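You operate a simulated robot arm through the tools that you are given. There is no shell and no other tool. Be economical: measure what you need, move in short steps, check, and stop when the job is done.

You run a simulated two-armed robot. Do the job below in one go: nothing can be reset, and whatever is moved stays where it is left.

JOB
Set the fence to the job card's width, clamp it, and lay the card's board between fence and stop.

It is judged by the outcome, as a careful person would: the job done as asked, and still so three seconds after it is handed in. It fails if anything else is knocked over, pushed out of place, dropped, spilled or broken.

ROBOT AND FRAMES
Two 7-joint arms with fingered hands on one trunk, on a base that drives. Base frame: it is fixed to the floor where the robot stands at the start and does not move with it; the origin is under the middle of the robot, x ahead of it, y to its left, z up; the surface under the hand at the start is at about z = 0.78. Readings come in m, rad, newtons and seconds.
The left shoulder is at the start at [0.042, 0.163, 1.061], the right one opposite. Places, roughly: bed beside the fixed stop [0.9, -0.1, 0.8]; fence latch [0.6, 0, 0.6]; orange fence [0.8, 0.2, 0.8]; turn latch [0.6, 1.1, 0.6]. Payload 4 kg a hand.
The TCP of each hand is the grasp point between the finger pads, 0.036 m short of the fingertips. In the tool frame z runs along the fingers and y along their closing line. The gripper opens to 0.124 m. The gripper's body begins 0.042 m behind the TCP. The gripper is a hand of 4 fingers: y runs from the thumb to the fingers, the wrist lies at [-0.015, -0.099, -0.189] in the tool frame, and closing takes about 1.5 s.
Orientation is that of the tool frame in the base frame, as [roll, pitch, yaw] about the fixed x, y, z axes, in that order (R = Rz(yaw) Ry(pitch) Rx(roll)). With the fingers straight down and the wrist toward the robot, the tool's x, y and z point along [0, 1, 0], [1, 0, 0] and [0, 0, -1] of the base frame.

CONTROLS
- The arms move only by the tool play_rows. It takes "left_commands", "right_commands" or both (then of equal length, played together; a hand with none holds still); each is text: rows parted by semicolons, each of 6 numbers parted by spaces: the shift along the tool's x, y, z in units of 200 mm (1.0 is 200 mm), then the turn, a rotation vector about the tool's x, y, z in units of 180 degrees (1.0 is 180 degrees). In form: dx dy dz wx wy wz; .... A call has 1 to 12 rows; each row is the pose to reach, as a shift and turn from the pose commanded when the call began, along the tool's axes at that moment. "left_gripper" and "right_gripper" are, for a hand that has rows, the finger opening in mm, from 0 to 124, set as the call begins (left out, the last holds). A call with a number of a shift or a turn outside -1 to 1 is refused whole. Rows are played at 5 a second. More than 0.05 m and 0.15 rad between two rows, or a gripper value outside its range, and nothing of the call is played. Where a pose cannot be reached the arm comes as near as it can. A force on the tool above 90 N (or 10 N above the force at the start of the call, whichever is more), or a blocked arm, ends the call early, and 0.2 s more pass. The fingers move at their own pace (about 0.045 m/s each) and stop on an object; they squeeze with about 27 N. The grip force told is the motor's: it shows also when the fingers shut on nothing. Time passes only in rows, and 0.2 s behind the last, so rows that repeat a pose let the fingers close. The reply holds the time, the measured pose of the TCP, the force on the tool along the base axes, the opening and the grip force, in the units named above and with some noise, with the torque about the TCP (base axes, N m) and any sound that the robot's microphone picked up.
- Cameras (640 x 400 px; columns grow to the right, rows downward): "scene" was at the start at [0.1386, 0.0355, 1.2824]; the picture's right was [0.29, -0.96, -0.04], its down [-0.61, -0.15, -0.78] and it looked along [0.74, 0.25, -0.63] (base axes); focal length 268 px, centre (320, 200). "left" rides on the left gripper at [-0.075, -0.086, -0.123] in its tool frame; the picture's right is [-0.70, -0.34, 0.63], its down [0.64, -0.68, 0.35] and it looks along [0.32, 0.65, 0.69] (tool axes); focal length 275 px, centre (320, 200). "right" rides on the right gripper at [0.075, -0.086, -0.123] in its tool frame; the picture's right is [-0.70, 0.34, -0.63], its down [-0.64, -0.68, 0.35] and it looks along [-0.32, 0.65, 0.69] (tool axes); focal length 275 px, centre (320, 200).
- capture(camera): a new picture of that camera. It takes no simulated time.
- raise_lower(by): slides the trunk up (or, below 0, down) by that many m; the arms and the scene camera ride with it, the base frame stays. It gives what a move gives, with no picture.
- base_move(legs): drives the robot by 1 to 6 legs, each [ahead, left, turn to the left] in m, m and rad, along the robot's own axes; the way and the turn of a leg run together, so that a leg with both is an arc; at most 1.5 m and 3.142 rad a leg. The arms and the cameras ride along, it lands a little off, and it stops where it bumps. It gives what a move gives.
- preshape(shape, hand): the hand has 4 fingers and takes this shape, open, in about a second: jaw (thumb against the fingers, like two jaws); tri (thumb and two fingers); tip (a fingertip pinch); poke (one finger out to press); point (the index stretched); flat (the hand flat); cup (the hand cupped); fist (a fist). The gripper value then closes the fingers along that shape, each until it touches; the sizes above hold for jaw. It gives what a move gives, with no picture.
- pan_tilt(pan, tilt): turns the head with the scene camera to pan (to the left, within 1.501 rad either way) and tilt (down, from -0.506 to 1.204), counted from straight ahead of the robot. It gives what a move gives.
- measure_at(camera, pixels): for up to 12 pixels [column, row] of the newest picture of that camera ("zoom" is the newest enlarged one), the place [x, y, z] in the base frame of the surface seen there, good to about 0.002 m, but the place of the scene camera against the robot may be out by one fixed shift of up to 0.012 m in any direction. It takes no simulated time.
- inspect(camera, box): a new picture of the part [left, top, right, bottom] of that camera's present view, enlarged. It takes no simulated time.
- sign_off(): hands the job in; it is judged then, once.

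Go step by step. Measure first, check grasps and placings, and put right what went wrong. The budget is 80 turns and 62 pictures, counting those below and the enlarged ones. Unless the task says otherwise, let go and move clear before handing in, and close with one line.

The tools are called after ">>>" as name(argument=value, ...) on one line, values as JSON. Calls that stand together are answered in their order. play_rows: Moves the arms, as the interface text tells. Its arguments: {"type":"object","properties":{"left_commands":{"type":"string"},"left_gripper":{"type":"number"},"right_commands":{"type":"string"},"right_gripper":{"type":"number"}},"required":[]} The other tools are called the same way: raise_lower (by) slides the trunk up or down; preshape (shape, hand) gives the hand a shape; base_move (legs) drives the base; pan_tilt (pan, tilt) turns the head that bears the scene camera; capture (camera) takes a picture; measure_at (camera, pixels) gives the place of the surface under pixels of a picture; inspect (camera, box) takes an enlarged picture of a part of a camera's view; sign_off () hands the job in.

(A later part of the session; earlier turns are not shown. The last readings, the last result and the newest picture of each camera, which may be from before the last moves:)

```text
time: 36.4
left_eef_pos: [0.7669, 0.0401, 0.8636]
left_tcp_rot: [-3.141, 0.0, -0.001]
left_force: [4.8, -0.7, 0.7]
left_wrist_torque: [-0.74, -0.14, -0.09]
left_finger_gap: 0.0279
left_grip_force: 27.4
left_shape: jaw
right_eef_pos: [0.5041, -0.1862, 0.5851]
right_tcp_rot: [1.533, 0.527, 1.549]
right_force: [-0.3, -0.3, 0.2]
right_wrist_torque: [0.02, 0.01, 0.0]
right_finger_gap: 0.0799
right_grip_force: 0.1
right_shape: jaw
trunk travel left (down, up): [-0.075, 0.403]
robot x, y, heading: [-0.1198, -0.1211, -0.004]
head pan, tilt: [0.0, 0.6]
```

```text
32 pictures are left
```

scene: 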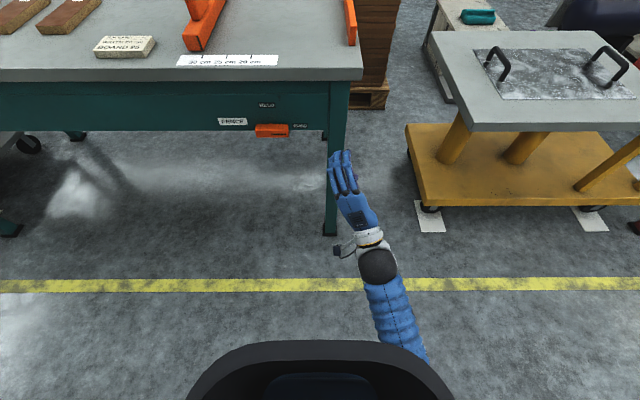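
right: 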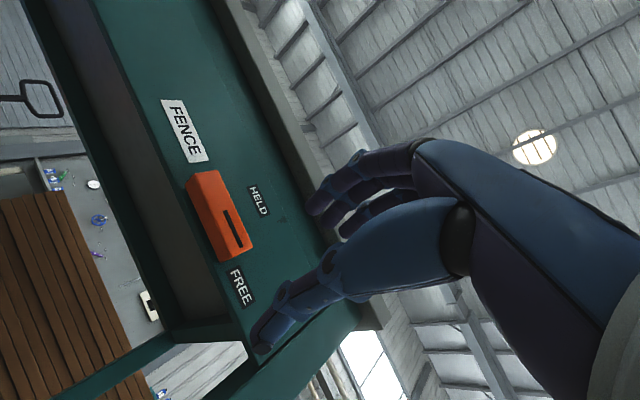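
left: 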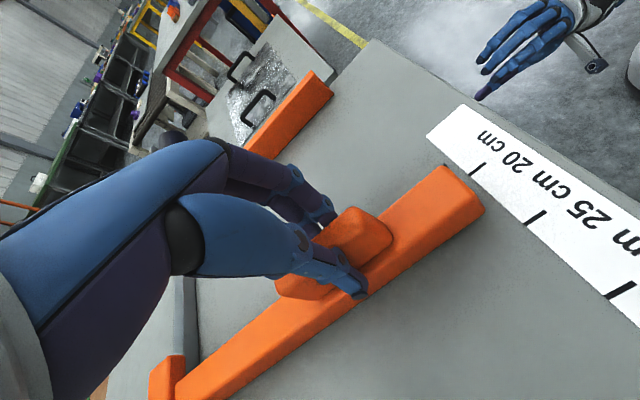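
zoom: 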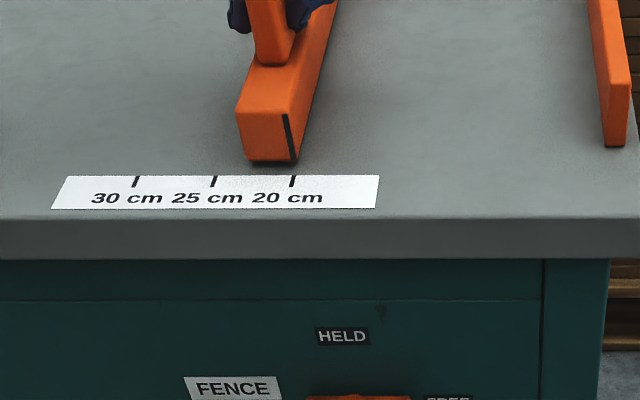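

Fence front is nearly on the 20 cm tick. Measure mark line (285–297, 115–160), tick (292,181), and the stop's inner face.

>>> inspect(camera="scene", box=[220, 20, 284, 60])

>>> measure_at(camera="zoom", pixels=[[316, 363], [323, 366], [322, 372], [158, 369], [325, 290], [345, 290], [306, 260], [315, 305], [330, 310], [312, 290], [350, 200], [360, 110]])

>>> measure_at(camera="left", pixels=[[450, 172], [446, 165], [474, 171], [476, 170], [532, 219], [308, 118], [290, 125], [270, 140], [300, 128], [440, 174], [430, 182], [438, 163]])

```text
10.00 times, centred on (252, 40) of scene
```

zoom: 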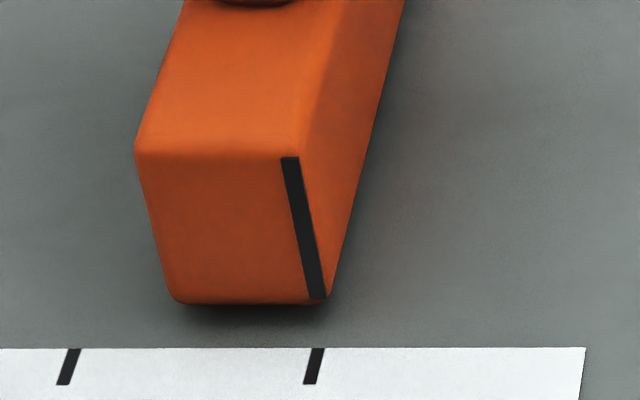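

```text
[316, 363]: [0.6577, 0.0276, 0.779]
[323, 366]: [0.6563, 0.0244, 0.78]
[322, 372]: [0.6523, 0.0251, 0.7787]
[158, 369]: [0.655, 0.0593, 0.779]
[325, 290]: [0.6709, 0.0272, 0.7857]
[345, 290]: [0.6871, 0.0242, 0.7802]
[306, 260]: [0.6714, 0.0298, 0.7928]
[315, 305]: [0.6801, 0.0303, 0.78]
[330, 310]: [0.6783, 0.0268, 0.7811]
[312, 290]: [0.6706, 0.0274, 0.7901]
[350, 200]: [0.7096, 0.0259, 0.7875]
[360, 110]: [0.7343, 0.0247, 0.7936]
```

```text
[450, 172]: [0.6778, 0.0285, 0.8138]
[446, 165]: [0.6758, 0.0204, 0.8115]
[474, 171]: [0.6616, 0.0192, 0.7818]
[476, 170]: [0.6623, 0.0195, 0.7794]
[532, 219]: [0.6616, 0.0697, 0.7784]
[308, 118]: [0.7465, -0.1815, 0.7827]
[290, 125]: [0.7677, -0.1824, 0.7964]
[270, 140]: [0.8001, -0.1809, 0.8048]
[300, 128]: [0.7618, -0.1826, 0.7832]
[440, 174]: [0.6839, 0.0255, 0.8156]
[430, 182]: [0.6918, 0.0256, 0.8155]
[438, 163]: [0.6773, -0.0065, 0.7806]
```

The tick's line extended meets the fence's inner lower corner (330,300) within about a millimetre, so the fence is at 20 cm. While the left holds it, I bring the right hand in front of the knob with fingers vertical.

>>> play_rows(right_commands="0.1 0.08 0 0 0 0.024; 0.21 0.167 0 0 0 0.048; 0.315 0.25 0 0 0 0.07; 0.42 0.335 0 0 0 0.095; 0.525 0.42 0 0 0 0.12; 0.63 0.5 0 0 0 0.143; 0.735 0.586 0 0 0 0.167; 0.735 0.586 0 0 0 0.167", right_gripper=80)

>>> capture(camera="right")

```text
time: 37.1
left_eef_pos: [0.7668, 0.0414, 0.8648]
left_tcp_rot: [3.14, -0.004, -0.001]
left_force: [6.0, 2.7, 31.6]
left_wrist_torque: [-0.83, -0.16, -0.1]
left_finger_gap: 0.0262
left_grip_force: 27.2
left_shape: jaw
right_eef_pos: [0.5017, -0.1733, 0.5707]
right_tcp_rot: [1.502, 0.531, 1.56]
right_force: [1.1, 1.2, -0.4]
right_wrist_torque: [0.0, -0.01, 0.01]
right_finger_gap: 0.0799
right_grip_force: 0.0
right_shape: jaw
trunk travel left (down, up): [-0.075, 0.403]
robot x, y, heading: [-0.1221, -0.1191, 0.002]
head pan, tilt: [0.0, 0.6]
stopped in row 3 (right hand): the arm was blocked; the commanded pose is now the measured one
```

```text
30 pictures are left
```

right: 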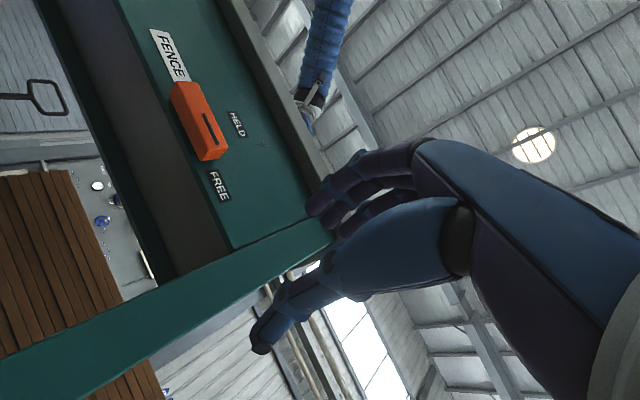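

The right arm bumped the left arm (left force z rose to 31 N). I back the right off a bit, then release and withdraw the left hand; the fence should stay put by itself.

>>> play_rows(right_commands="-0.1 -0.03 0 0 0 0; -0.2 -0.05 0 0 0 0")

>>> inspect(camera="scene", box=[220, 20, 284, 60])

```text
time: 37.7
left_eef_pos: [0.7666, 0.0409, 0.864]
left_tcp_rot: [-3.14, -0.001, -0.003]
left_force: [15.3, 0.1, 39.7]
left_wrist_torque: [-0.96, -0.36, 0.1]
left_finger_gap: 0.0268
left_grip_force: 26.9
left_shape: jaw
right_eef_pos: [0.5001, -0.212, 0.5838]
right_tcp_rot: [1.505, 0.528, 1.563]
right_force: [0.6, -0.5, -0.5]
right_wrist_torque: [-0.02, 0.0, 0.02]
right_finger_gap: 0.0797
right_grip_force: 0.1
right_shape: jaw
trunk travel left (down, up): [-0.075, 0.403]
robot x, y, heading: [-0.1211, -0.1233, -0.006]
head pan, tilt: [0.0, 0.6]
```

```text
10.00 times, centred on (252, 40) of scene
```

zoom: 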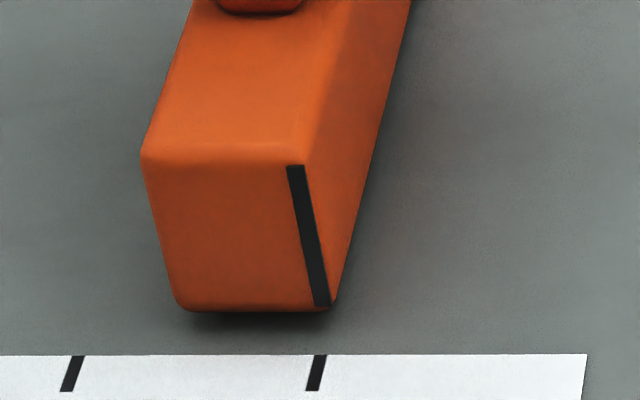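

Fence still on the tick. Release left, lift and move it away leftward.

>>> play_rows(left_commands="0 0 0 0 0 0; 0 0 0 0 0 0; 0 0 0 0 0 0; 0 0 0 0 0 0; 0 0 -0.1 0 0 0; 0 0 -0.2 0 0 0; 0 0 -0.35 0 0 0; 0 -0.2 -0.45 0 0 0; 0 -0.4 -0.5 0 0 0; -0.05 -0.6 -0.5 0 0 0; -0.1 -0.8 -0.5 0 0 0; -0.15 -1 -0.5 0 0 0", left_gripper=80)

>>> inspect(camera="scene", box=[160, 0, 360, 125])

```text
time: 40.3
left_eef_pos: [0.7368, 0.2432, 0.9624]
left_tcp_rot: [-3.139, 0.004, -0.003]
left_force: [-0.1, -0.3, -0.5]
left_wrist_torque: [0.02, 0.03, -0.03]
left_finger_gap: 0.0799
left_grip_force: 0.0
left_shape: jaw
right_eef_pos: [0.5006, -0.2119, 0.5819]
right_tcp_rot: [1.507, 0.526, 1.563]
right_force: [-1.0, 0.0, 0.2]
right_wrist_torque: [-0.01, 0.02, 0.04]
right_finger_gap: 0.0798
right_grip_force: 0.1
right_shape: jaw
trunk travel left (down, up): [-0.075, 0.403]
robot x, y, heading: [-0.1227, -0.1185, -0.002]
head pan, tilt: [0.0, 0.6]
```

```text
3.20 times, centred on (260, 62) of scene
```

zoom: 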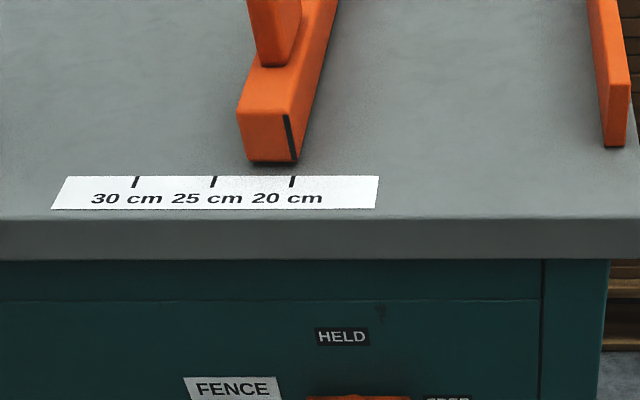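

Fence holds at the mark. Move the base 0.12 m back left so the right arm works the knob in its known-good posture.

>>> base_move(legs=[[0, 0.12, 0]])

>>> capture(camera="right")

```text
time: 41.5
left_eef_pos: [0.7372, 0.3645, 0.9612]
left_tcp_rot: [-3.141, 0.002, -0.003]
left_force: [-0.5, 0.8, -0.2]
left_wrist_torque: [-0.02, 0.0, -0.01]
left_finger_gap: 0.0798
left_grip_force: 0.1
left_shape: jaw
right_eef_pos: [0.5019, -0.0906, 0.5816]
right_tcp_rot: [1.507, 0.53, 1.566]
right_force: [0.7, 0.7, -0.2]
right_wrist_torque: [0.02, 0.01, -0.02]
right_finger_gap: 0.0799
right_grip_force: 0.0
right_shape: jaw
trunk travel left (down, up): [-0.075, 0.403]
robot x, y, heading: [-0.1216, 0.0011, 0.0]
head pan, tilt: [0.0, 0.6]
```

```text
27 pictures are left
```

right: 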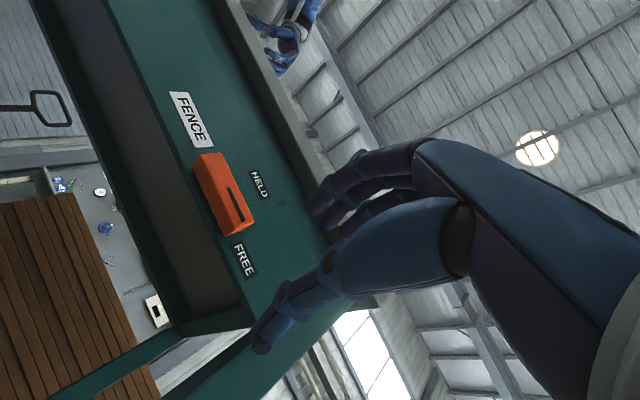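

The knob is horizontal at FREE. I measure its corners from the hand camera.

>>> measure_at(camera="right", pixels=[[205, 160], [222, 157], [214, 180], [232, 175], [228, 215], [248, 208], [236, 231], [252, 222], [230, 195]])

```text
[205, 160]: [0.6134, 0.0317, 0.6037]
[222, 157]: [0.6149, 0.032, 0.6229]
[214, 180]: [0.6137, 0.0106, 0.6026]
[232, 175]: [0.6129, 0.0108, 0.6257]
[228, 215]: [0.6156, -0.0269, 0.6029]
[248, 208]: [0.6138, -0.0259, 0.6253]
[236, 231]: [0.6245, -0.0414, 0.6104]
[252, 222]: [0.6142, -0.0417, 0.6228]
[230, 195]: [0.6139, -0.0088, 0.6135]
```

Knob centre is about y=-0.003, z=0.614. I align the right hand (fingers vertical) at x≈0.50 before it.

>>> play_rows(right_commands="0.06 0.07 0 0 0 0.033; 0.12 0.145 0 0 0 0.067; 0.18 0.217 0 0 0 0.1; 0.24 0.29 0 0 0 0.133; 0.303 0.362 0 0 0 0.167; 0.303 0.362 0 0 0 0.167")

```text
time: 42.5
left_eef_pos: [0.7392, 0.3626, 0.9554]
left_tcp_rot: [-3.137, 0.009, -0.001]
left_force: [0.5, 0.4, -1.3]
left_wrist_torque: [-0.03, 0.01, 0.01]
left_finger_gap: 0.0799
left_grip_force: 0.1
left_shape: jaw
right_eef_pos: [0.5003, -0.0748, 0.5778]
right_tcp_rot: [1.497, 0.351, 1.601]
right_force: [1.3, 0.6, -0.2]
right_wrist_torque: [-0.01, -0.04, -0.02]
right_finger_gap: 0.08
right_grip_force: 0.1
right_shape: jaw
trunk travel left (down, up): [-0.075, 0.403]
robot x, y, heading: [-0.1222, 0.0003, 0.003]
head pan, tilt: [0.0, 0.6]
stopped in row 4 (right hand): the arm was blocked; the commanded pose is now the measured one
```

Blocked again, and the left arm twitched: the arms touch somewhere. Look with the head tilted down.

>>> pan_tilt(pan=0.15, tilt=1.1)

>>> capture(camera="scene")

```text
time: 43.4
left_eef_pos: [0.7363, 0.3635, 0.9611]
left_tcp_rot: [-3.138, 0.004, -0.002]
left_force: [0.4, -0.5, 0.5]
left_wrist_torque: [0.03, 0.02, -0.02]
left_finger_gap: 0.0798
left_grip_force: 0.1
left_shape: jaw
right_eef_pos: [0.4981, -0.0744, 0.579]
right_tcp_rot: [1.498, 0.352, 1.601]
right_force: [0.2, -0.1, -0.9]
right_wrist_torque: [-0.02, 0.01, 0.0]
right_finger_gap: 0.0798
right_grip_force: 0.0
right_shape: jaw
trunk travel left (down, up): [-0.075, 0.403]
robot x, y, heading: [-0.1214, 0.0009, -0.001]
head pan, tilt: [0.15, 1.1]
```

```text
26 pictures are left
```

scene: 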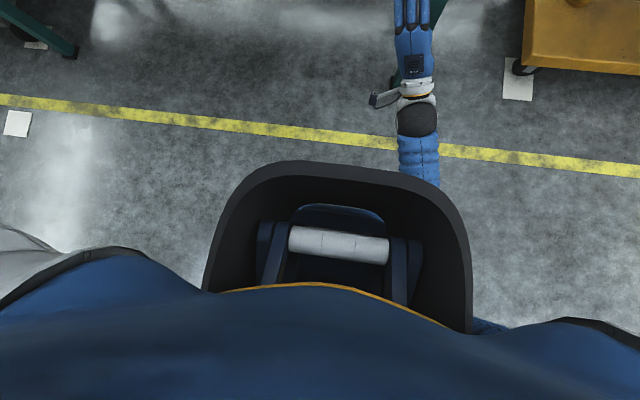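

The right forearm seems to run into the robot's own front housing. I back the base 0.15 m so the arm is more extended.

>>> base_move(legs=[[-0.15, 0, 0]])

>>> play_rows(right_commands="0 0 0.15 0 0 0; 0 0 0.3 0 0 0; 0 0 0.45 0 0 0; 0 0 0.6 0 0 0; 0 0 0.75 0 0 0; 0 0 0.75 0 0 0")

```text
time: 44.8
left_eef_pos: [0.5846, 0.3653, 0.9631]
left_tcp_rot: [-3.139, 0.002, 0.0]
left_force: [-0.4, -1.0, 0.0]
left_wrist_torque: [0.0, -0.03, 0.0]
left_finger_gap: 0.0795
left_grip_force: 0.1
left_shape: jaw
right_eef_pos: [0.3465, -0.0719, 0.5816]
right_tcp_rot: [1.497, 0.35, 1.604]
right_force: [-0.5, 0.1, 0.9]
right_wrist_torque: [0.0, 0.03, 0.0]
right_finger_gap: 0.0799
right_grip_force: 0.0
right_shape: jaw
trunk travel left (down, up): [-0.075, 0.403]
robot x, y, heading: [-0.2723, 0.0016, -0.002]
head pan, tilt: [0.15, 1.1]
```

```text
time: 46.2
left_eef_pos: [0.5858, 0.3647, 0.9611]
left_tcp_rot: [-3.14, 0.003, -0.002]
left_force: [-0.2, 0.6, 0.3]
left_wrist_torque: [0.01, -0.03, -0.01]
left_finger_gap: 0.0801
left_grip_force: 0.0
left_shape: jaw
right_eef_pos: [0.4977, -0.0641, 0.5905]
right_tcp_rot: [1.498, 0.351, 1.606]
right_force: [-1.3, 0.4, 0.4]
right_wrist_torque: [-0.01, 0.01, -0.03]
right_finger_gap: 0.0802
right_grip_force: 0.0
right_shape: jaw
trunk travel left (down, up): [-0.075, 0.403]
robot x, y, heading: [-0.2717, -0.0028, -0.003]
head pan, tilt: [0.15, 1.1]
```

Back off worked. Now finish the alignment: small turn to vertical closing and centre on the knob.

>>> play_rows(right_commands="0.06 0.05 0 0.006 -0.002 0.03; 0.125 0.11 0 0.013 -0.005 0.06; 0.19 0.16 0 0.02 -0.008 0.09; 0.25 0.216 0 0.026 -0.01 0.112; 0.25 0.216 0 0.026 -0.01 0.112")

>>> capture(camera="right")

```text
time: 47.0
left_eef_pos: [0.5867, 0.3645, 0.9605]
left_tcp_rot: [-3.138, 0.005, 0.001]
left_force: [0.9, 0.0, 0.0]
left_wrist_torque: [-0.03, 0.02, 0.0]
left_finger_gap: 0.0799
left_grip_force: 0.0
left_shape: jaw
right_eef_pos: [0.5042, -0.0842, 0.5857]
right_tcp_rot: [1.529, 0.284, 1.58]
right_force: [0.4, 0.0, 0.5]
right_wrist_torque: [-0.03, 0.02, -0.03]
right_finger_gap: 0.0796
right_grip_force: 0.1
right_shape: jaw
trunk travel left (down, up): [-0.075, 0.403]
robot x, y, heading: [-0.2725, 0.0002, 0.002]
head pan, tilt: [0.15, 1.1]
stopped in row 3 (right hand): the arm was blocked; the commanded pose is now the measured one
```

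```text
25 pictures are left
```

right: 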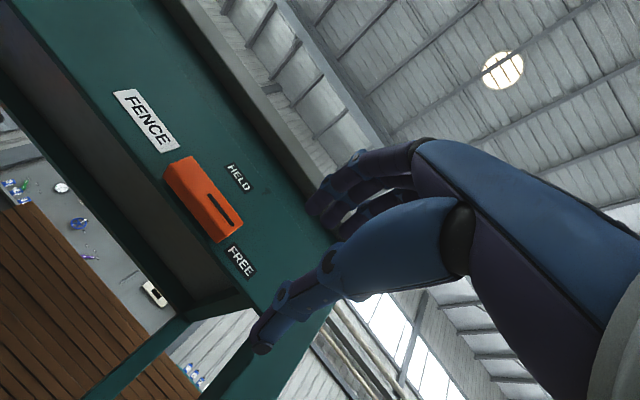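

Vertical closing is at the arm's limit. A tilted grip (about 30° off) was fine before, so I move to the knob centre while easing the roll back.

>>> play_rows(right_commands="0 0 0 0 0 -0.035; 0 0 0 0 0 -0.07; 0.09 0.06 0 0 0 -0.07; 0.18 0.125 0 0 0 -0.07; 0.27 0.19 0 0 0 -0.07; 0.355 0.25 0 0 0 -0.07; 0.355 0.25 0 0 0 -0.07")

>>> capture(camera="right")

```text
time: 48.6
left_eef_pos: [0.5862, 0.3641, 0.9611]
left_tcp_rot: [-3.139, 0.003, 0.001]
left_force: [-0.8, 0.7, -0.1]
left_wrist_torque: [-0.01, -0.03, 0.01]
left_finger_gap: 0.0798
left_grip_force: 0.1
left_shape: jaw
right_eef_pos: [0.4989, -0.0056, 0.6078]
right_tcp_rot: [1.529, 0.521, 1.571]
right_force: [-0.5, 0.1, 0.2]
right_wrist_torque: [0.0, -0.01, 0.0]
right_finger_gap: 0.0799
right_grip_force: 0.0
right_shape: jaw
trunk travel left (down, up): [-0.075, 0.403]
robot x, y, heading: [-0.2709, 0.0023, -0.002]
head pan, tilt: [0.15, 1.1]
```

```text
24 pictures are left
```

right: 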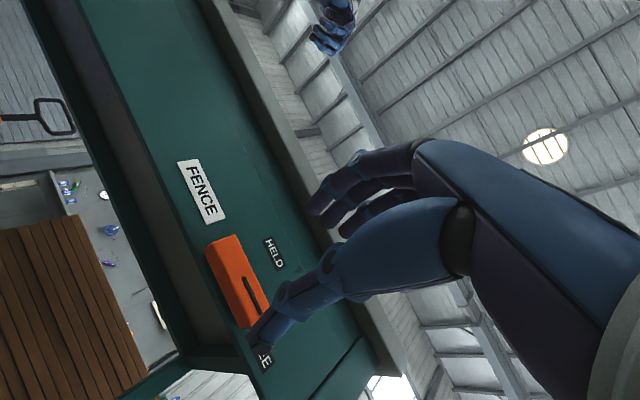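

Well placed: thumb comes under the right end, fingers over the left, which pushes in the needed direction. Advance to x≈0.597 and close.

>>> play_rows(right_commands="0 0 0.12 0 0 0; 0 0 0.24 0 0 0; 0 0 0.36 0 0 0; 0 0.01 0.44 0 0 0; 0.01 0.01 0.49 0 0 0; 0.01 0.01 0.49 0 0 0")

>>> play_rows(right_commands="0 0 0 0 0 0; 0 0 0 0 0 0; 0 0 0 0 0 0; 0 0 0 0 0 0; 0 0 0 0 0 0; 0 0 0 0 0 0; 0 0 0 0 0 0", right_gripper=0)

>>> capture(camera="right")

```text
time: 50.0
left_eef_pos: [0.5858, 0.3643, 0.9606]
left_tcp_rot: [-3.139, 0.001, 0.001]
left_force: [0.2, -0.6, 0.1]
left_wrist_torque: [-0.03, 0.03, 0.01]
left_finger_gap: 0.08
left_grip_force: 0.1
left_shape: jaw
right_eef_pos: [0.5964, 0.0047, 0.6185]
right_tcp_rot: [1.526, 0.497, 1.572]
right_force: [0.1, -0.2, 0.1]
right_wrist_torque: [0.01, 0.0, 0.0]
right_finger_gap: 0.0798
right_grip_force: 0.1
right_shape: jaw
trunk travel left (down, up): [-0.075, 0.403]
robot x, y, heading: [-0.2717, -0.0021, 0.002]
head pan, tilt: [0.15, 1.1]
```

```text
time: 51.6
left_eef_pos: [0.5854, 0.3648, 0.9607]
left_tcp_rot: [-3.137, 0.003, 0.0]
left_force: [-0.7, -0.4, 0.4]
left_wrist_torque: [0.02, 0.01, -0.05]
left_finger_gap: 0.0798
left_grip_force: 0.0
left_shape: jaw
right_eef_pos: [0.5956, 0.0046, 0.6183]
right_tcp_rot: [1.529, 0.498, 1.574]
right_force: [-4.3, -2.2, -4.8]
right_wrist_torque: [0.02, -0.12, 0.02]
right_finger_gap: 0.0314
right_grip_force: 26.9
right_shape: jaw
trunk travel left (down, up): [-0.075, 0.403]
robot x, y, heading: [-0.2725, 0.0006, 0.002]
head pan, tilt: [0.15, 1.1]
```

```text
23 pictures are left
```

right: 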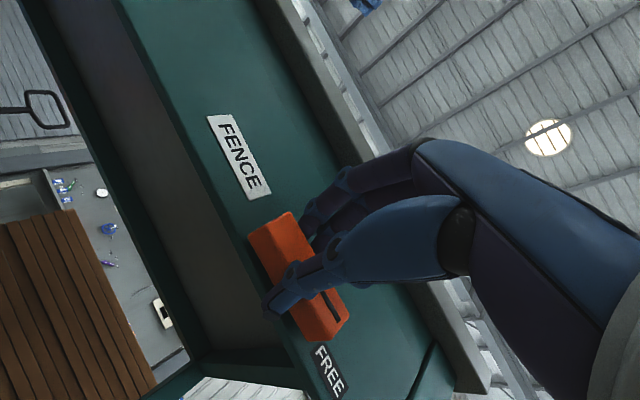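

Gripped near the middle (gap 0.031). Rotate back toward HELD, i.e. negative about tool z.

>>> play_rows(right_commands="0 0 0 0 0 -0.04; 0 0 0 0 0 -0.08; 0 0 0 0 0 -0.125; 0 0 0 0 0 -0.165; 0 0 0 0 0 -0.21; 0 0 0 0 0 -0.25; 0 0 0 0 0 -0.29; 0 0 0 0 0 -0.335; 0 0 0 0 0 -0.375; 0 0 0 0 0 -0.42; 0 0 0 0 0 -0.46; 0 0 0 0 0 -0.5")

>>> capture(camera="right")

```text
time: 54.2
left_eef_pos: [0.5851, 0.3643, 0.9614]
left_tcp_rot: [-3.138, 0.004, 0.001]
left_force: [0.2, 0.1, -0.5]
left_wrist_torque: [0.04, 0.0, -0.01]
left_finger_gap: 0.08
left_grip_force: 0.1
left_shape: jaw
right_eef_pos: [0.5971, 0.0038, 0.6181]
right_tcp_rot: [-1.494, 1.07, -1.483]
right_force: [-8.8, -1.3, -11.2]
right_wrist_torque: [0.2, 0.37, 0.38]
right_finger_gap: 0.0291
right_grip_force: 26.9
right_shape: jaw
trunk travel left (down, up): [-0.075, 0.403]
robot x, y, heading: [-0.2748, 0.0005, 0.003]
head pan, tilt: [0.15, 1.1]
```

```text
22 pictures are left
```

right: 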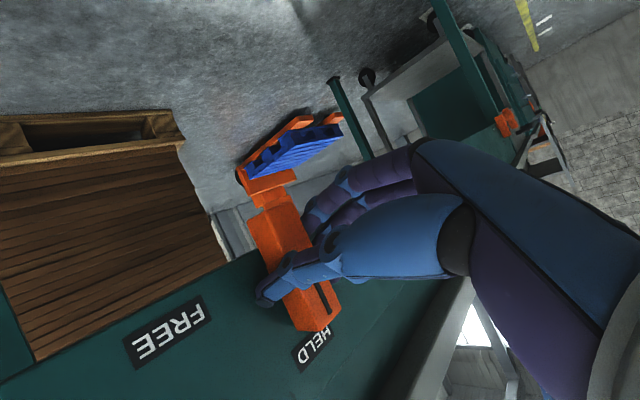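

Hand turned the full 90° and the knob mark points at HELD. I nudge a little further to seat it, then look before releasing.

>>> play_rows(right_commands="0 0 0 0 0 -0.03; 0 0 0 0 0 -0.06; 0 0 0 0 0 -0.06")

>>> play_rows(right_commands="0 0 0 0 0 0; 0 0 0 0 0 0; 0 0 0 0 0 0; 0 0 0 0 0 0; 0 0 0 0 0 0; 0 0 -0.1 0 0 0; 0 0 -0.2 0 0 0; 0 0 -0.35 0 0 0; 0 0 -0.5 0 0 0", right_gripper=80)

>>> capture(camera="right")

```text
time: 55.0
left_eef_pos: [0.5868, 0.3647, 0.9613]
left_tcp_rot: [-3.139, 0.003, 0.0]
left_force: [0.2, 0.1, 0.5]
left_wrist_torque: [0.03, 0.01, 0.02]
left_finger_gap: 0.0798
left_grip_force: 0.1
left_shape: jaw
right_eef_pos: [0.5976, 0.0058, 0.6186]
right_tcp_rot: [-1.509, 0.883, -1.499]
right_force: [-6.4, 1.6, -6.0]
right_wrist_torque: [0.43, 0.24, 0.57]
right_finger_gap: 0.0293
right_grip_force: 26.7
right_shape: jaw
trunk travel left (down, up): [-0.075, 0.403]
robot x, y, heading: [-0.2714, -0.0033, 0.002]
head pan, tilt: [0.15, 1.1]
```

```text
time: 57.0
left_eef_pos: [0.5851, 0.3654, 0.9616]
left_tcp_rot: [-3.139, 0.004, 0.0]
left_force: [0.3, 0.9, -0.7]
left_wrist_torque: [0.03, 0.0, -0.03]
left_finger_gap: 0.0796
left_grip_force: 0.0
left_shape: jaw
right_eef_pos: [0.4965, 0.0018, 0.6151]
right_tcp_rot: [-1.51, 0.884, -1.501]
right_force: [-1.0, -0.7, 0.0]
right_wrist_torque: [0.04, -0.01, 0.02]
right_finger_gap: 0.0797
right_grip_force: 0.1
right_shape: jaw
trunk travel left (down, up): [-0.075, 0.403]
robot x, y, heading: [-0.2712, 0.002, 0.003]
head pan, tilt: [0.15, 1.1]
```

```text
21 pictures are left
```

right: 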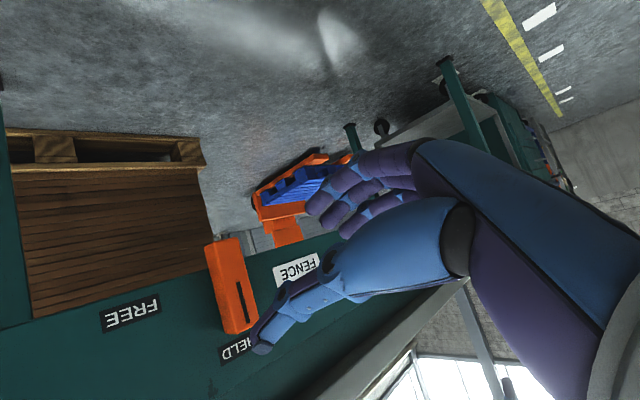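

Knob looks upright at HELD. Verify its edges and the fence position.

>>> measure_at(camera="right", pixels=[[212, 250], [222, 300], [227, 325], [236, 245], [246, 290], [252, 315]])

>>> pan_tilt(pan=0.2, tilt=0.4)

>>> capture(camera="scene")

```text
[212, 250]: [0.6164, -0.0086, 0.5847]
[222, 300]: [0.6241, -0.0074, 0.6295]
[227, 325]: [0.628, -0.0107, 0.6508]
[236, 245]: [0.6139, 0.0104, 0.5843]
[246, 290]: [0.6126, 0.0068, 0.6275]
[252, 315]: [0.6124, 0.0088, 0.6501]
```

```text
time: 58.0
left_eef_pos: [0.5855, 0.3642, 0.9608]
left_tcp_rot: [-3.139, 0.005, 0.0]
left_force: [-0.3, 0.4, 0.1]
left_wrist_torque: [0.0, 0.02, 0.0]
left_finger_gap: 0.0799
left_grip_force: 0.0
left_shape: jaw
right_eef_pos: [0.4971, 0.0012, 0.6162]
right_tcp_rot: [-1.512, 0.882, -1.502]
right_force: [0.7, -0.1, -0.2]
right_wrist_torque: [-0.01, -0.03, 0.01]
right_finger_gap: 0.0796
right_grip_force: 0.0
right_shape: jaw
trunk travel left (down, up): [-0.075, 0.403]
robot x, y, heading: [-0.2737, -0.0024, 0.001]
head pan, tilt: [0.201, 0.4]
```

```text
20 pictures are left
```

scene: 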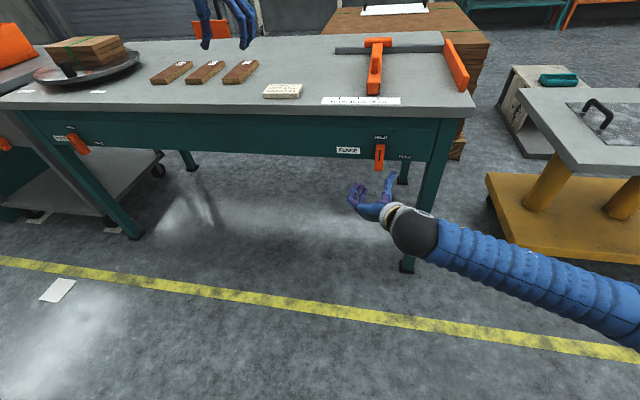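

Knob is upright at HELD (edges vertical within a couple of mm). Now withdraw the right hand back, right and up, clear of the bench.

>>> play_rows(right_commands="0 0 -0.12 0 0 0.02; 0 0 -0.25 0 0 0.05; 0 -0.1 -0.38 0 0 0.08; 0 -0.22 -0.5 0 0 0.11; 0 -0.35 -0.5 0 0 0.14; 0 -0.5 -0.5 0 0 0.17; 0 -0.65 -0.5 0 0 0.2; 0 -0.78 -0.5 0 0 0.22")

>>> inspect(camera="scene", box=[310, 30, 480, 180])

```text
time: 59.8
left_eef_pos: [0.5856, 0.3639, 0.9613]
left_tcp_rot: [-3.138, 0.001, 0.0]
left_force: [0.1, -0.8, -0.3]
left_wrist_torque: [0.02, -0.03, 0.04]
left_finger_gap: 0.0797
left_grip_force: 0.0
left_shape: jaw
right_eef_pos: [0.3956, -0.121, 0.7107]
right_tcp_rot: [0.165, 1.533, 0.187]
right_force: [-0.5, 0.3, 0.3]
right_wrist_torque: [0.01, 0.03, 0.06]
right_finger_gap: 0.08
right_grip_force: 0.0
right_shape: jaw
trunk travel left (down, up): [-0.075, 0.403]
robot x, y, heading: [-0.2723, 0.0042, 0.001]
head pan, tilt: [0.201, 0.4]
```

```text
2.67 times, centred on (395, 105) of scene
```

zoom: 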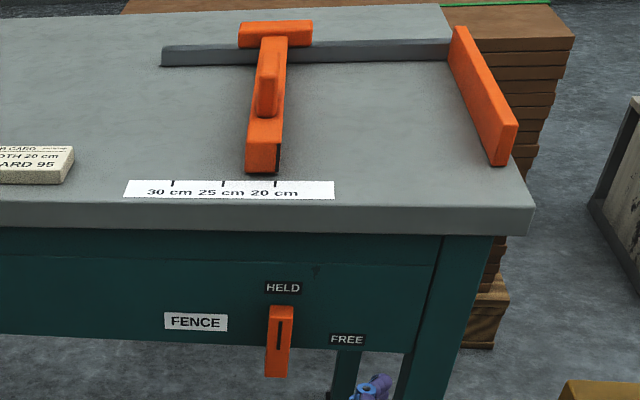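

Fence reads 20 cm and the latch HELD. Raise the right hand out of the way.

>>> play_rows(right_commands="-0.15 -0.1 0 0 0 0; -0.3 -0.2 0 0 0 0; -0.45 -0.3 0 0 0 0; -0.6 -0.4 0 0 0 0; -0.75 -0.5 0 0 0 0; -0.9 -0.6 0 0 0 0; -1 -0.75 0 0 0 0")

>>> play_rows(right_commands="-0.15 -0.1 0 0 0 0; -0.3 -0.2 0 0 0 0; -0.4 -0.3 0 0 0 0; -0.5 -0.4 0 0 0 0")

>>> base_move(legs=[[0, 0.4, 0], [0.2, 0, 0]])

>>> capture(camera="left")

```text
time: 61.4
left_eef_pos: [0.5842, 0.3641, 0.9631]
left_tcp_rot: [-3.139, 0.001, 0.0]
left_force: [-0.1, -0.3, 0.7]
left_wrist_torque: [-0.02, 0.0, 0.03]
left_finger_gap: 0.0799
left_grip_force: 0.1
left_shape: jaw
right_eef_pos: [0.3911, -0.272, 0.9082]
right_tcp_rot: [0.14, 1.532, 0.163]
right_force: [0.7, 0.1, 0.1]
right_wrist_torque: [0.01, 0.0, 0.01]
right_finger_gap: 0.0796
right_grip_force: 0.0
right_shape: jaw
trunk travel left (down, up): [-0.075, 0.403]
robot x, y, heading: [-0.272, 0.0005, 0.002]
head pan, tilt: [0.201, 0.4]
```

```text
time: 62.4
left_eef_pos: [0.5852, 0.3651, 0.9618]
left_tcp_rot: [-3.138, 0.004, 0.0]
left_force: [0.0, 0.6, 0.2]
left_wrist_torque: [0.02, -0.03, 0.02]
left_finger_gap: 0.0796
left_grip_force: 0.1
left_shape: jaw
right_eef_pos: [0.3878, -0.3524, 1.01]
right_tcp_rot: [0.114, 1.533, 0.137]
right_force: [0.0, 0.2, 0.3]
right_wrist_torque: [-0.01, 0.02, 0.01]
right_finger_gap: 0.0797
right_grip_force: 0.1
right_shape: jaw
trunk travel left (down, up): [-0.075, 0.403]
robot x, y, heading: [-0.2735, -0.0009, -0.0]
head pan, tilt: [0.201, 0.4]
```

```text
time: 66.1
left_eef_pos: [0.7877, 0.7649, 0.9594]
left_tcp_rot: [-3.14, 0.005, -0.002]
left_force: [0.1, 0.2, -0.4]
left_wrist_torque: [-0.02, 0.02, 0.03]
left_finger_gap: 0.0799
left_grip_force: 0.1
left_shape: jaw
right_eef_pos: [0.5906, 0.0483, 1.0071]
right_tcp_rot: [0.133, 1.533, 0.153]
right_force: [0.3, -0.5, -0.7]
right_wrist_torque: [-0.02, 0.01, -0.03]
right_finger_gap: 0.0798
right_grip_force: 0.0
right_shape: jaw
trunk travel left (down, up): [-0.075, 0.403]
robot x, y, heading: [-0.073, 0.4057, 0.0]
head pan, tilt: [0.201, 0.4]
```

```text
18 pictures are left
```

left: 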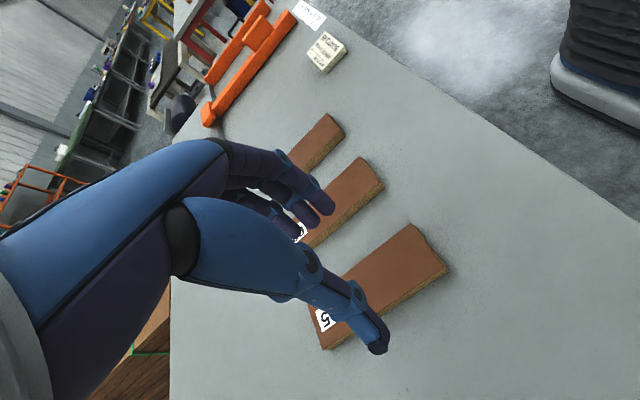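

Board 95 lies at about (385,285) below the left hand. Measure it and the neighbour.

>>> measure_at(camera="left", pixels=[[411, 226], [445, 266], [365, 262], [400, 295], [348, 275], [330, 345], [395, 262], [383, 186], [355, 220], [362, 160], [325, 318], [420, 330]])

```text
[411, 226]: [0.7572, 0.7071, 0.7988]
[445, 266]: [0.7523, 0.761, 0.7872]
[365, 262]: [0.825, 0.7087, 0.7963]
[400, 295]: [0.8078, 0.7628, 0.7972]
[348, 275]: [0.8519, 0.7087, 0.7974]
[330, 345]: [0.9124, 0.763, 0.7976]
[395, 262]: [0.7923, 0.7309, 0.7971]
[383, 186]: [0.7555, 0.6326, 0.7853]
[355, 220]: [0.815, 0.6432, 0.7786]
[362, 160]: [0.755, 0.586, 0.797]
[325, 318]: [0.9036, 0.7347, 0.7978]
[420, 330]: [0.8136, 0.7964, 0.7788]
```

Board 95: x 0.751–0.914, y 0.707–0.764, top 0.797. Descend over its centre to TCP z≈0.820 with 90 mm opening.

>>> play_rows(left_commands="0.1 0.07 0 0 0 0; 0.22 0.15 0.1 0 0 0; 0.22 0.15 0.25 0 0 0; 0.22 0.15 0.4 0 0 0; 0.22 0.15 0.52 0 0 0; 0.22 0.15 0.62 0 0 0; 0.22 0.15 0.695 0 0 0; 0.22 0.15 0.695 0 0 0", left_gripper=90)

>>> capture(camera="left")

```text
time: 67.9
left_eef_pos: [0.8301, 0.735, 0.8223]
left_tcp_rot: [-3.138, 0.003, -0.001]
left_force: [-0.5, -0.1, -0.6]
left_wrist_torque: [-0.02, -0.01, 0.03]
left_finger_gap: 0.0898
left_grip_force: 0.1
left_shape: jaw
right_eef_pos: [0.5898, 0.0479, 1.0068]
right_tcp_rot: [0.175, 1.531, 0.196]
right_force: [-0.1, 0.5, -0.7]
right_wrist_torque: [-0.03, 0.01, -0.02]
right_finger_gap: 0.0797
right_grip_force: 0.0
right_shape: jaw
trunk travel left (down, up): [-0.075, 0.403]
robot x, y, heading: [-0.0728, 0.4022, -0.003]
head pan, tilt: [0.201, 0.4]
```

```text
17 pictures are left
```

left: 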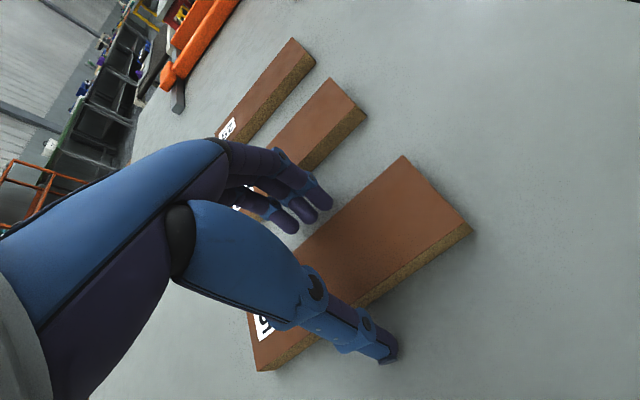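

Straddling board 95 cleanly, not touching 62. Close, then lift a little.

>>> play_rows(left_commands="0 0 0.01 0 0 0; 0 0 0.01 0 0 0; 0 0 0.01 0 0 0; 0 0 0.01 0 0 0; 0 0 0.01 0 0 0; 0 0 0.01 0 0 0; 0 0 0.01 0 0 0; 0 0 -0.05 0 0 0; 0 0 -0.12 0 0 0; 0 0 -0.25 0 0 0; 0 0 -0.4 0 0 0; 0 0 -0.5 0 0 0", left_gripper=20)

>>> capture(camera="left")

```text
time: 70.5
left_eef_pos: [0.8314, 0.7339, 0.9213]
left_tcp_rot: [-3.138, 0.005, -0.001]
left_force: [0.3, -0.4, -2.1]
left_wrist_torque: [-0.02, 0.05, -0.03]
left_finger_gap: 0.0601
left_grip_force: 26.9
left_shape: jaw
right_eef_pos: [0.589, 0.0474, 1.0089]
right_tcp_rot: [0.114, 1.533, 0.136]
right_force: [-0.4, 0.6, -0.7]
right_wrist_torque: [-0.01, 0.03, 0.0]
right_finger_gap: 0.0802
right_grip_force: 0.1
right_shape: jaw
trunk travel left (down, up): [-0.075, 0.403]
robot x, y, heading: [-0.0696, 0.4037, -0.001]
head pan, tilt: [0.201, 0.4]
```

```text
16 pictures are left
```

left: 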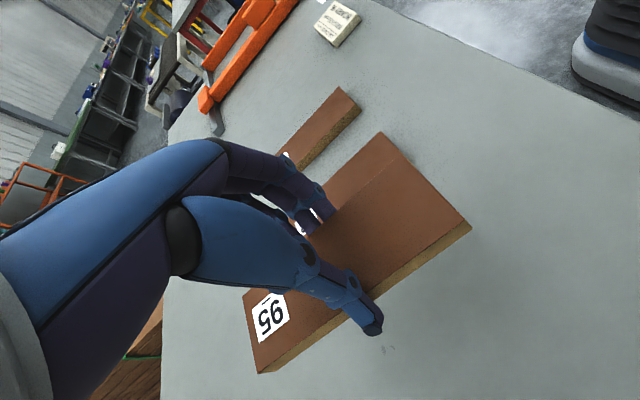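

Board 95 is held (gap 0.060). Lift slightly more, and check the clearance of the yellow cart for the drive right.

>>> play_rows(left_commands="0 0 -0.1 0 0 0; 0 0 -0.2 0 0 0")

>>> pan_tilt(pan=-0.6, tilt=0.6)

>>> capture(camera="scene")

```text
time: 71.1
left_eef_pos: [0.8305, 0.735, 0.9625]
left_tcp_rot: [-3.138, 0.003, -0.001]
left_force: [1.0, 0.4, -0.4]
left_wrist_torque: [0.0, 0.02, 0.0]
left_finger_gap: 0.0602
left_grip_force: 27.2
left_shape: jaw
right_eef_pos: [0.5896, 0.0488, 1.0089]
right_tcp_rot: [0.105, 1.531, 0.126]
right_force: [0.4, 0.4, 0.1]
right_wrist_torque: [0.02, 0.0, -0.01]
right_finger_gap: 0.0798
right_grip_force: 0.0
right_shape: jaw
trunk travel left (down, up): [-0.075, 0.403]
robot x, y, heading: [-0.07, 0.4051, -0.001]
head pan, tilt: [0.201, 0.4]
```

```text
time: 72.3
left_eef_pos: [0.8304, 0.7341, 0.9614]
left_tcp_rot: [-3.138, 0.002, -0.003]
left_force: [0.2, -0.4, -1.1]
left_wrist_torque: [0.01, 0.02, 0.0]
left_finger_gap: 0.0604
left_grip_force: 26.7
left_shape: jaw
right_eef_pos: [0.5901, 0.0483, 1.0085]
right_tcp_rot: [0.136, 1.532, 0.157]
right_force: [-1.1, -0.2, 0.2]
right_wrist_torque: [0.02, 0.0, -0.02]
right_finger_gap: 0.0797
right_grip_force: 0.1
right_shape: jaw
trunk travel left (down, up): [-0.075, 0.403]
robot x, y, heading: [-0.0733, 0.4024, -0.005]
head pan, tilt: [-0.6, 0.6]
```

```text
15 pictures are left
```

scene: 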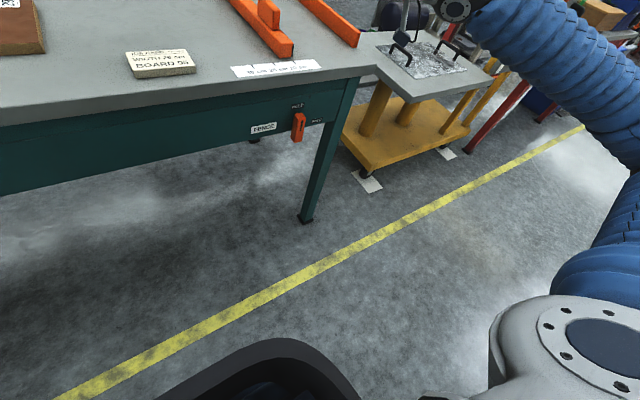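

>>> measure_at(camera="scene", pixels=[[366, 168], [468, 128], [410, 98], [485, 75], [370, 185], [345, 145]])

```text
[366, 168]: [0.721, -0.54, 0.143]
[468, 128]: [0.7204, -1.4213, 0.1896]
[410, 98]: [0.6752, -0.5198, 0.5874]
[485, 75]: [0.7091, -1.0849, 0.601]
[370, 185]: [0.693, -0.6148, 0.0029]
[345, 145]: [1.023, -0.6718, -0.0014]
```

Cart's front is at x≈0.67, well clear of the base's path. Drive right 0.81 m with the board high.

>>> base_move(legs=[[0, -0.81, 0]])

>>> pan_tilt(pan=0.35, tilt=0.5)

>>> capture(camera="left")

>>> capture(camera="scene")

```text
time: 76.6
left_eef_pos: [0.83, -0.0779, 0.9618]
left_tcp_rot: [-3.138, 0.004, -0.002]
left_force: [-0.4, 0.2, -0.4]
left_wrist_torque: [0.0, 0.04, 0.0]
left_finger_gap: 0.0604
left_grip_force: 26.9
left_shape: jaw
right_eef_pos: [0.5876, -0.7648, 1.0083]
right_tcp_rot: [0.145, 1.533, 0.166]
right_force: [0.4, -0.8, -0.3]
right_wrist_torque: [0.0, 0.03, 0.02]
right_finger_gap: 0.08
right_grip_force: 0.1
right_shape: jaw
trunk travel left (down, up): [-0.075, 0.403]
robot x, y, heading: [-0.0732, -0.4104, -0.004]
head pan, tilt: [-0.6, 0.6]
```

```text
time: 77.8
left_eef_pos: [0.8283, -0.0786, 0.9609]
left_tcp_rot: [-3.137, 0.003, -0.001]
left_force: [-0.2, 0.4, -1.0]
left_wrist_torque: [0.02, 0.02, 0.02]
left_finger_gap: 0.0604
left_grip_force: 27.1
left_shape: jaw
right_eef_pos: [0.5882, -0.7654, 1.0075]
right_tcp_rot: [0.095, 1.53, 0.116]
right_force: [0.4, 1.2, 0.3]
right_wrist_torque: [0.02, 0.0, -0.01]
right_finger_gap: 0.0801
right_grip_force: 0.0
right_shape: jaw
trunk travel left (down, up): [-0.075, 0.403]
robot x, y, heading: [-0.0737, -0.4108, -0.003]
head pan, tilt: [0.351, 0.499]
```

```text
14 pictures are left
```

left: 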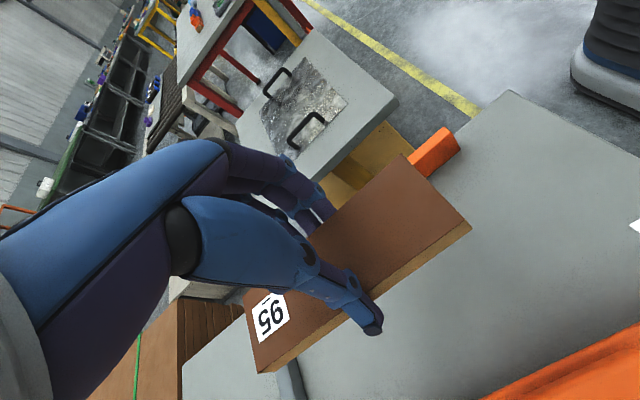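

```text
13 pictures are left
```

scene: 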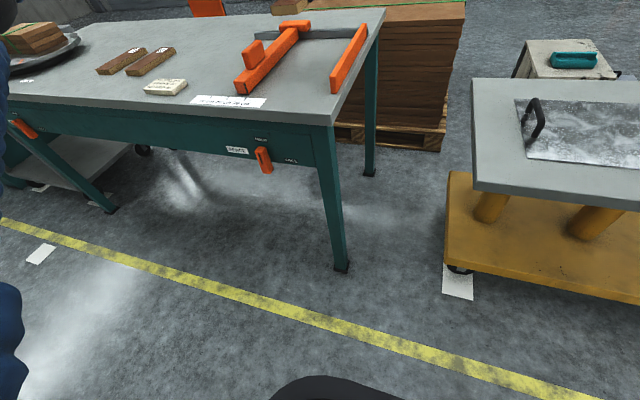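

Board 95 hangs over the bed at y≈-0.079, between the fence and the stop. Lower it to just on the bed (TCP z≈0.822) at y≈-0.088.

>>> play_rows(left_commands="0 0.05 0.1 0 0 0; 0 0.05 0.22 0 0 0; 0 0.05 0.34 0 0 0; 0 0.05 0.46 0 0 0; 0 0.05 0.56 0 0 0; 0 0.05 0.63 0 0 0; 0 0.05 0.67 0 0 0; 0 0.05 0.695 0 0 0; 0 0.05 0.695 0 0 0")

>>> capture(camera="left")

```text
time: 79.8
left_eef_pos: [0.8286, -0.0889, 0.8215]
left_tcp_rot: [-3.138, 0.003, 0.0]
left_force: [-0.1, 0.4, -1.4]
left_wrist_torque: [-0.02, 0.02, -0.04]
left_finger_gap: 0.0603
left_grip_force: 27.0
left_shape: jaw
right_eef_pos: [0.5871, -0.7642, 1.0074]
right_tcp_rot: [0.109, 1.533, 0.13]
right_force: [0.3, -0.9, -0.8]
right_wrist_torque: [-0.01, -0.02, 0.06]
right_finger_gap: 0.0796
right_grip_force: 0.1
right_shape: jaw
trunk travel left (down, up): [-0.075, 0.403]
robot x, y, heading: [-0.0742, -0.4101, -0.005]
head pan, tilt: [0.351, 0.499]
```

```text
12 pictures are left
```

left: 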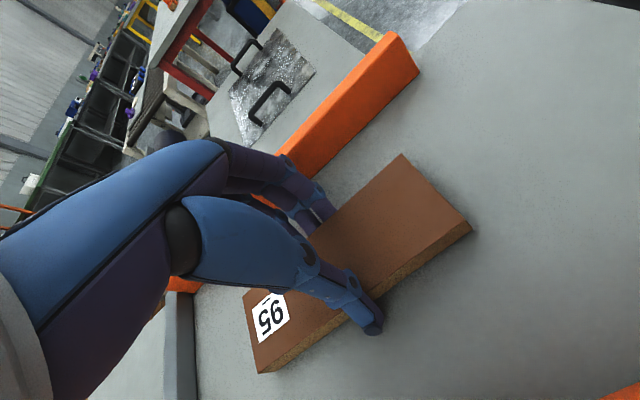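

Board is at the bed surface, parallel to the stop. Lower 2 mm, release and lift straight up.

>>> play_rows(left_commands="0 0 0.01 0 0 0; 0 0 0.012 0 0 0")

>>> play_rows(left_commands="0 0 0 0 0 0; 0 0 0 0 0 0; 0 0 0 0 0 0; 0 0 0 0 0 0; 0 0 -0.1 0 0 0; 0 0 -0.25 0 0 0; 0 0 -0.4 0 0 0; 0 0 -0.55 0 0 0; 0 0 -0.7 0 0 0; -0.2 0 -0.7 0 0 0; -0.4 0 -0.7 0 0 0", left_gripper=84)

>>> base_move(legs=[[-0.25, 0, 0], [0, 0.3, 0]])

>>> pan_tilt(pan=0.05, tilt=0.4)

>>> capture(camera="scene")

```text
time: 80.4
left_eef_pos: [0.8286, -0.0886, 0.8204]
left_tcp_rot: [-3.14, 0.003, -0.002]
left_force: [0.7, 0.4, 2.5]
left_wrist_torque: [0.12, -0.04, 0.01]
left_finger_gap: 0.0602
left_grip_force: 27.2
left_shape: jaw
right_eef_pos: [0.5886, -0.7645, 1.0094]
right_tcp_rot: [0.076, 1.532, 0.097]
right_force: [0.3, 0.0, 0.7]
right_wrist_torque: [0.0, 0.01, 0.02]
right_finger_gap: 0.0797
right_grip_force: 0.0
right_shape: jaw
trunk travel left (down, up): [-0.075, 0.403]
robot x, y, heading: [-0.0729, -0.4108, -0.003]
head pan, tilt: [0.351, 0.499]
```

```text
time: 82.8
left_eef_pos: [0.7493, -0.0897, 0.9604]
left_tcp_rot: [-3.136, 0.002, -0.004]
left_force: [0.2, -0.6, -0.5]
left_wrist_torque: [-0.01, -0.01, 0.0]
left_finger_gap: 0.0838
left_grip_force: 0.1
left_shape: jaw
right_eef_pos: [0.5874, -0.7662, 1.0088]
right_tcp_rot: [0.092, 1.531, 0.11]
right_force: [0.2, 1.2, -1.0]
right_wrist_torque: [-0.02, 0.01, -0.01]
right_finger_gap: 0.0797
right_grip_force: 0.1
right_shape: jaw
trunk travel left (down, up): [-0.075, 0.403]
robot x, y, heading: [-0.0728, -0.4139, -0.001]
head pan, tilt: [0.351, 0.499]
```

```text
time: 86.3
left_eef_pos: [0.499, 0.2123, 0.9597]
left_tcp_rot: [-3.138, 0.004, -0.002]
left_force: [-0.2, -0.6, 0.4]
left_wrist_torque: [-0.03, 0.0, 0.0]
left_finger_gap: 0.0838
left_grip_force: 0.0
left_shape: jaw
right_eef_pos: [0.3387, -0.4625, 1.0086]
right_tcp_rot: [0.105, 1.532, 0.124]
right_force: [-0.8, 0.4, -0.3]
right_wrist_torque: [0.01, 0.01, -0.03]
right_finger_gap: 0.08
right_grip_force: 0.0
right_shape: jaw
trunk travel left (down, up): [-0.075, 0.403]
robot x, y, heading: [-0.3244, -0.1065, -0.003]
head pan, tilt: [0.351, 0.499]
```

```text
time: 87.1
left_eef_pos: [0.4985, 0.2131, 0.9593]
left_tcp_rot: [-3.137, 0.003, -0.004]
left_force: [-0.1, -0.4, -0.2]
left_wrist_torque: [0.04, 0.01, 0.01]
left_finger_gap: 0.0839
left_grip_force: 0.1
left_shape: jaw
right_eef_pos: [0.3366, -0.4639, 1.0077]
right_tcp_rot: [0.078, 1.531, 0.099]
right_force: [-0.3, -0.1, 0.2]
right_wrist_torque: [0.02, 0.02, 0.03]
right_finger_gap: 0.0798
right_grip_force: 0.1
right_shape: jaw
trunk travel left (down, up): [-0.075, 0.403]
robot x, y, heading: [-0.3243, -0.1065, -0.003]
head pan, tilt: [0.051, 0.4]
```

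```text
11 pictures are left
```

scene: 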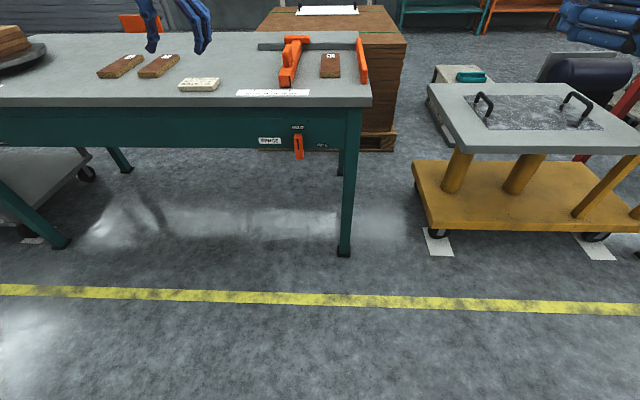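

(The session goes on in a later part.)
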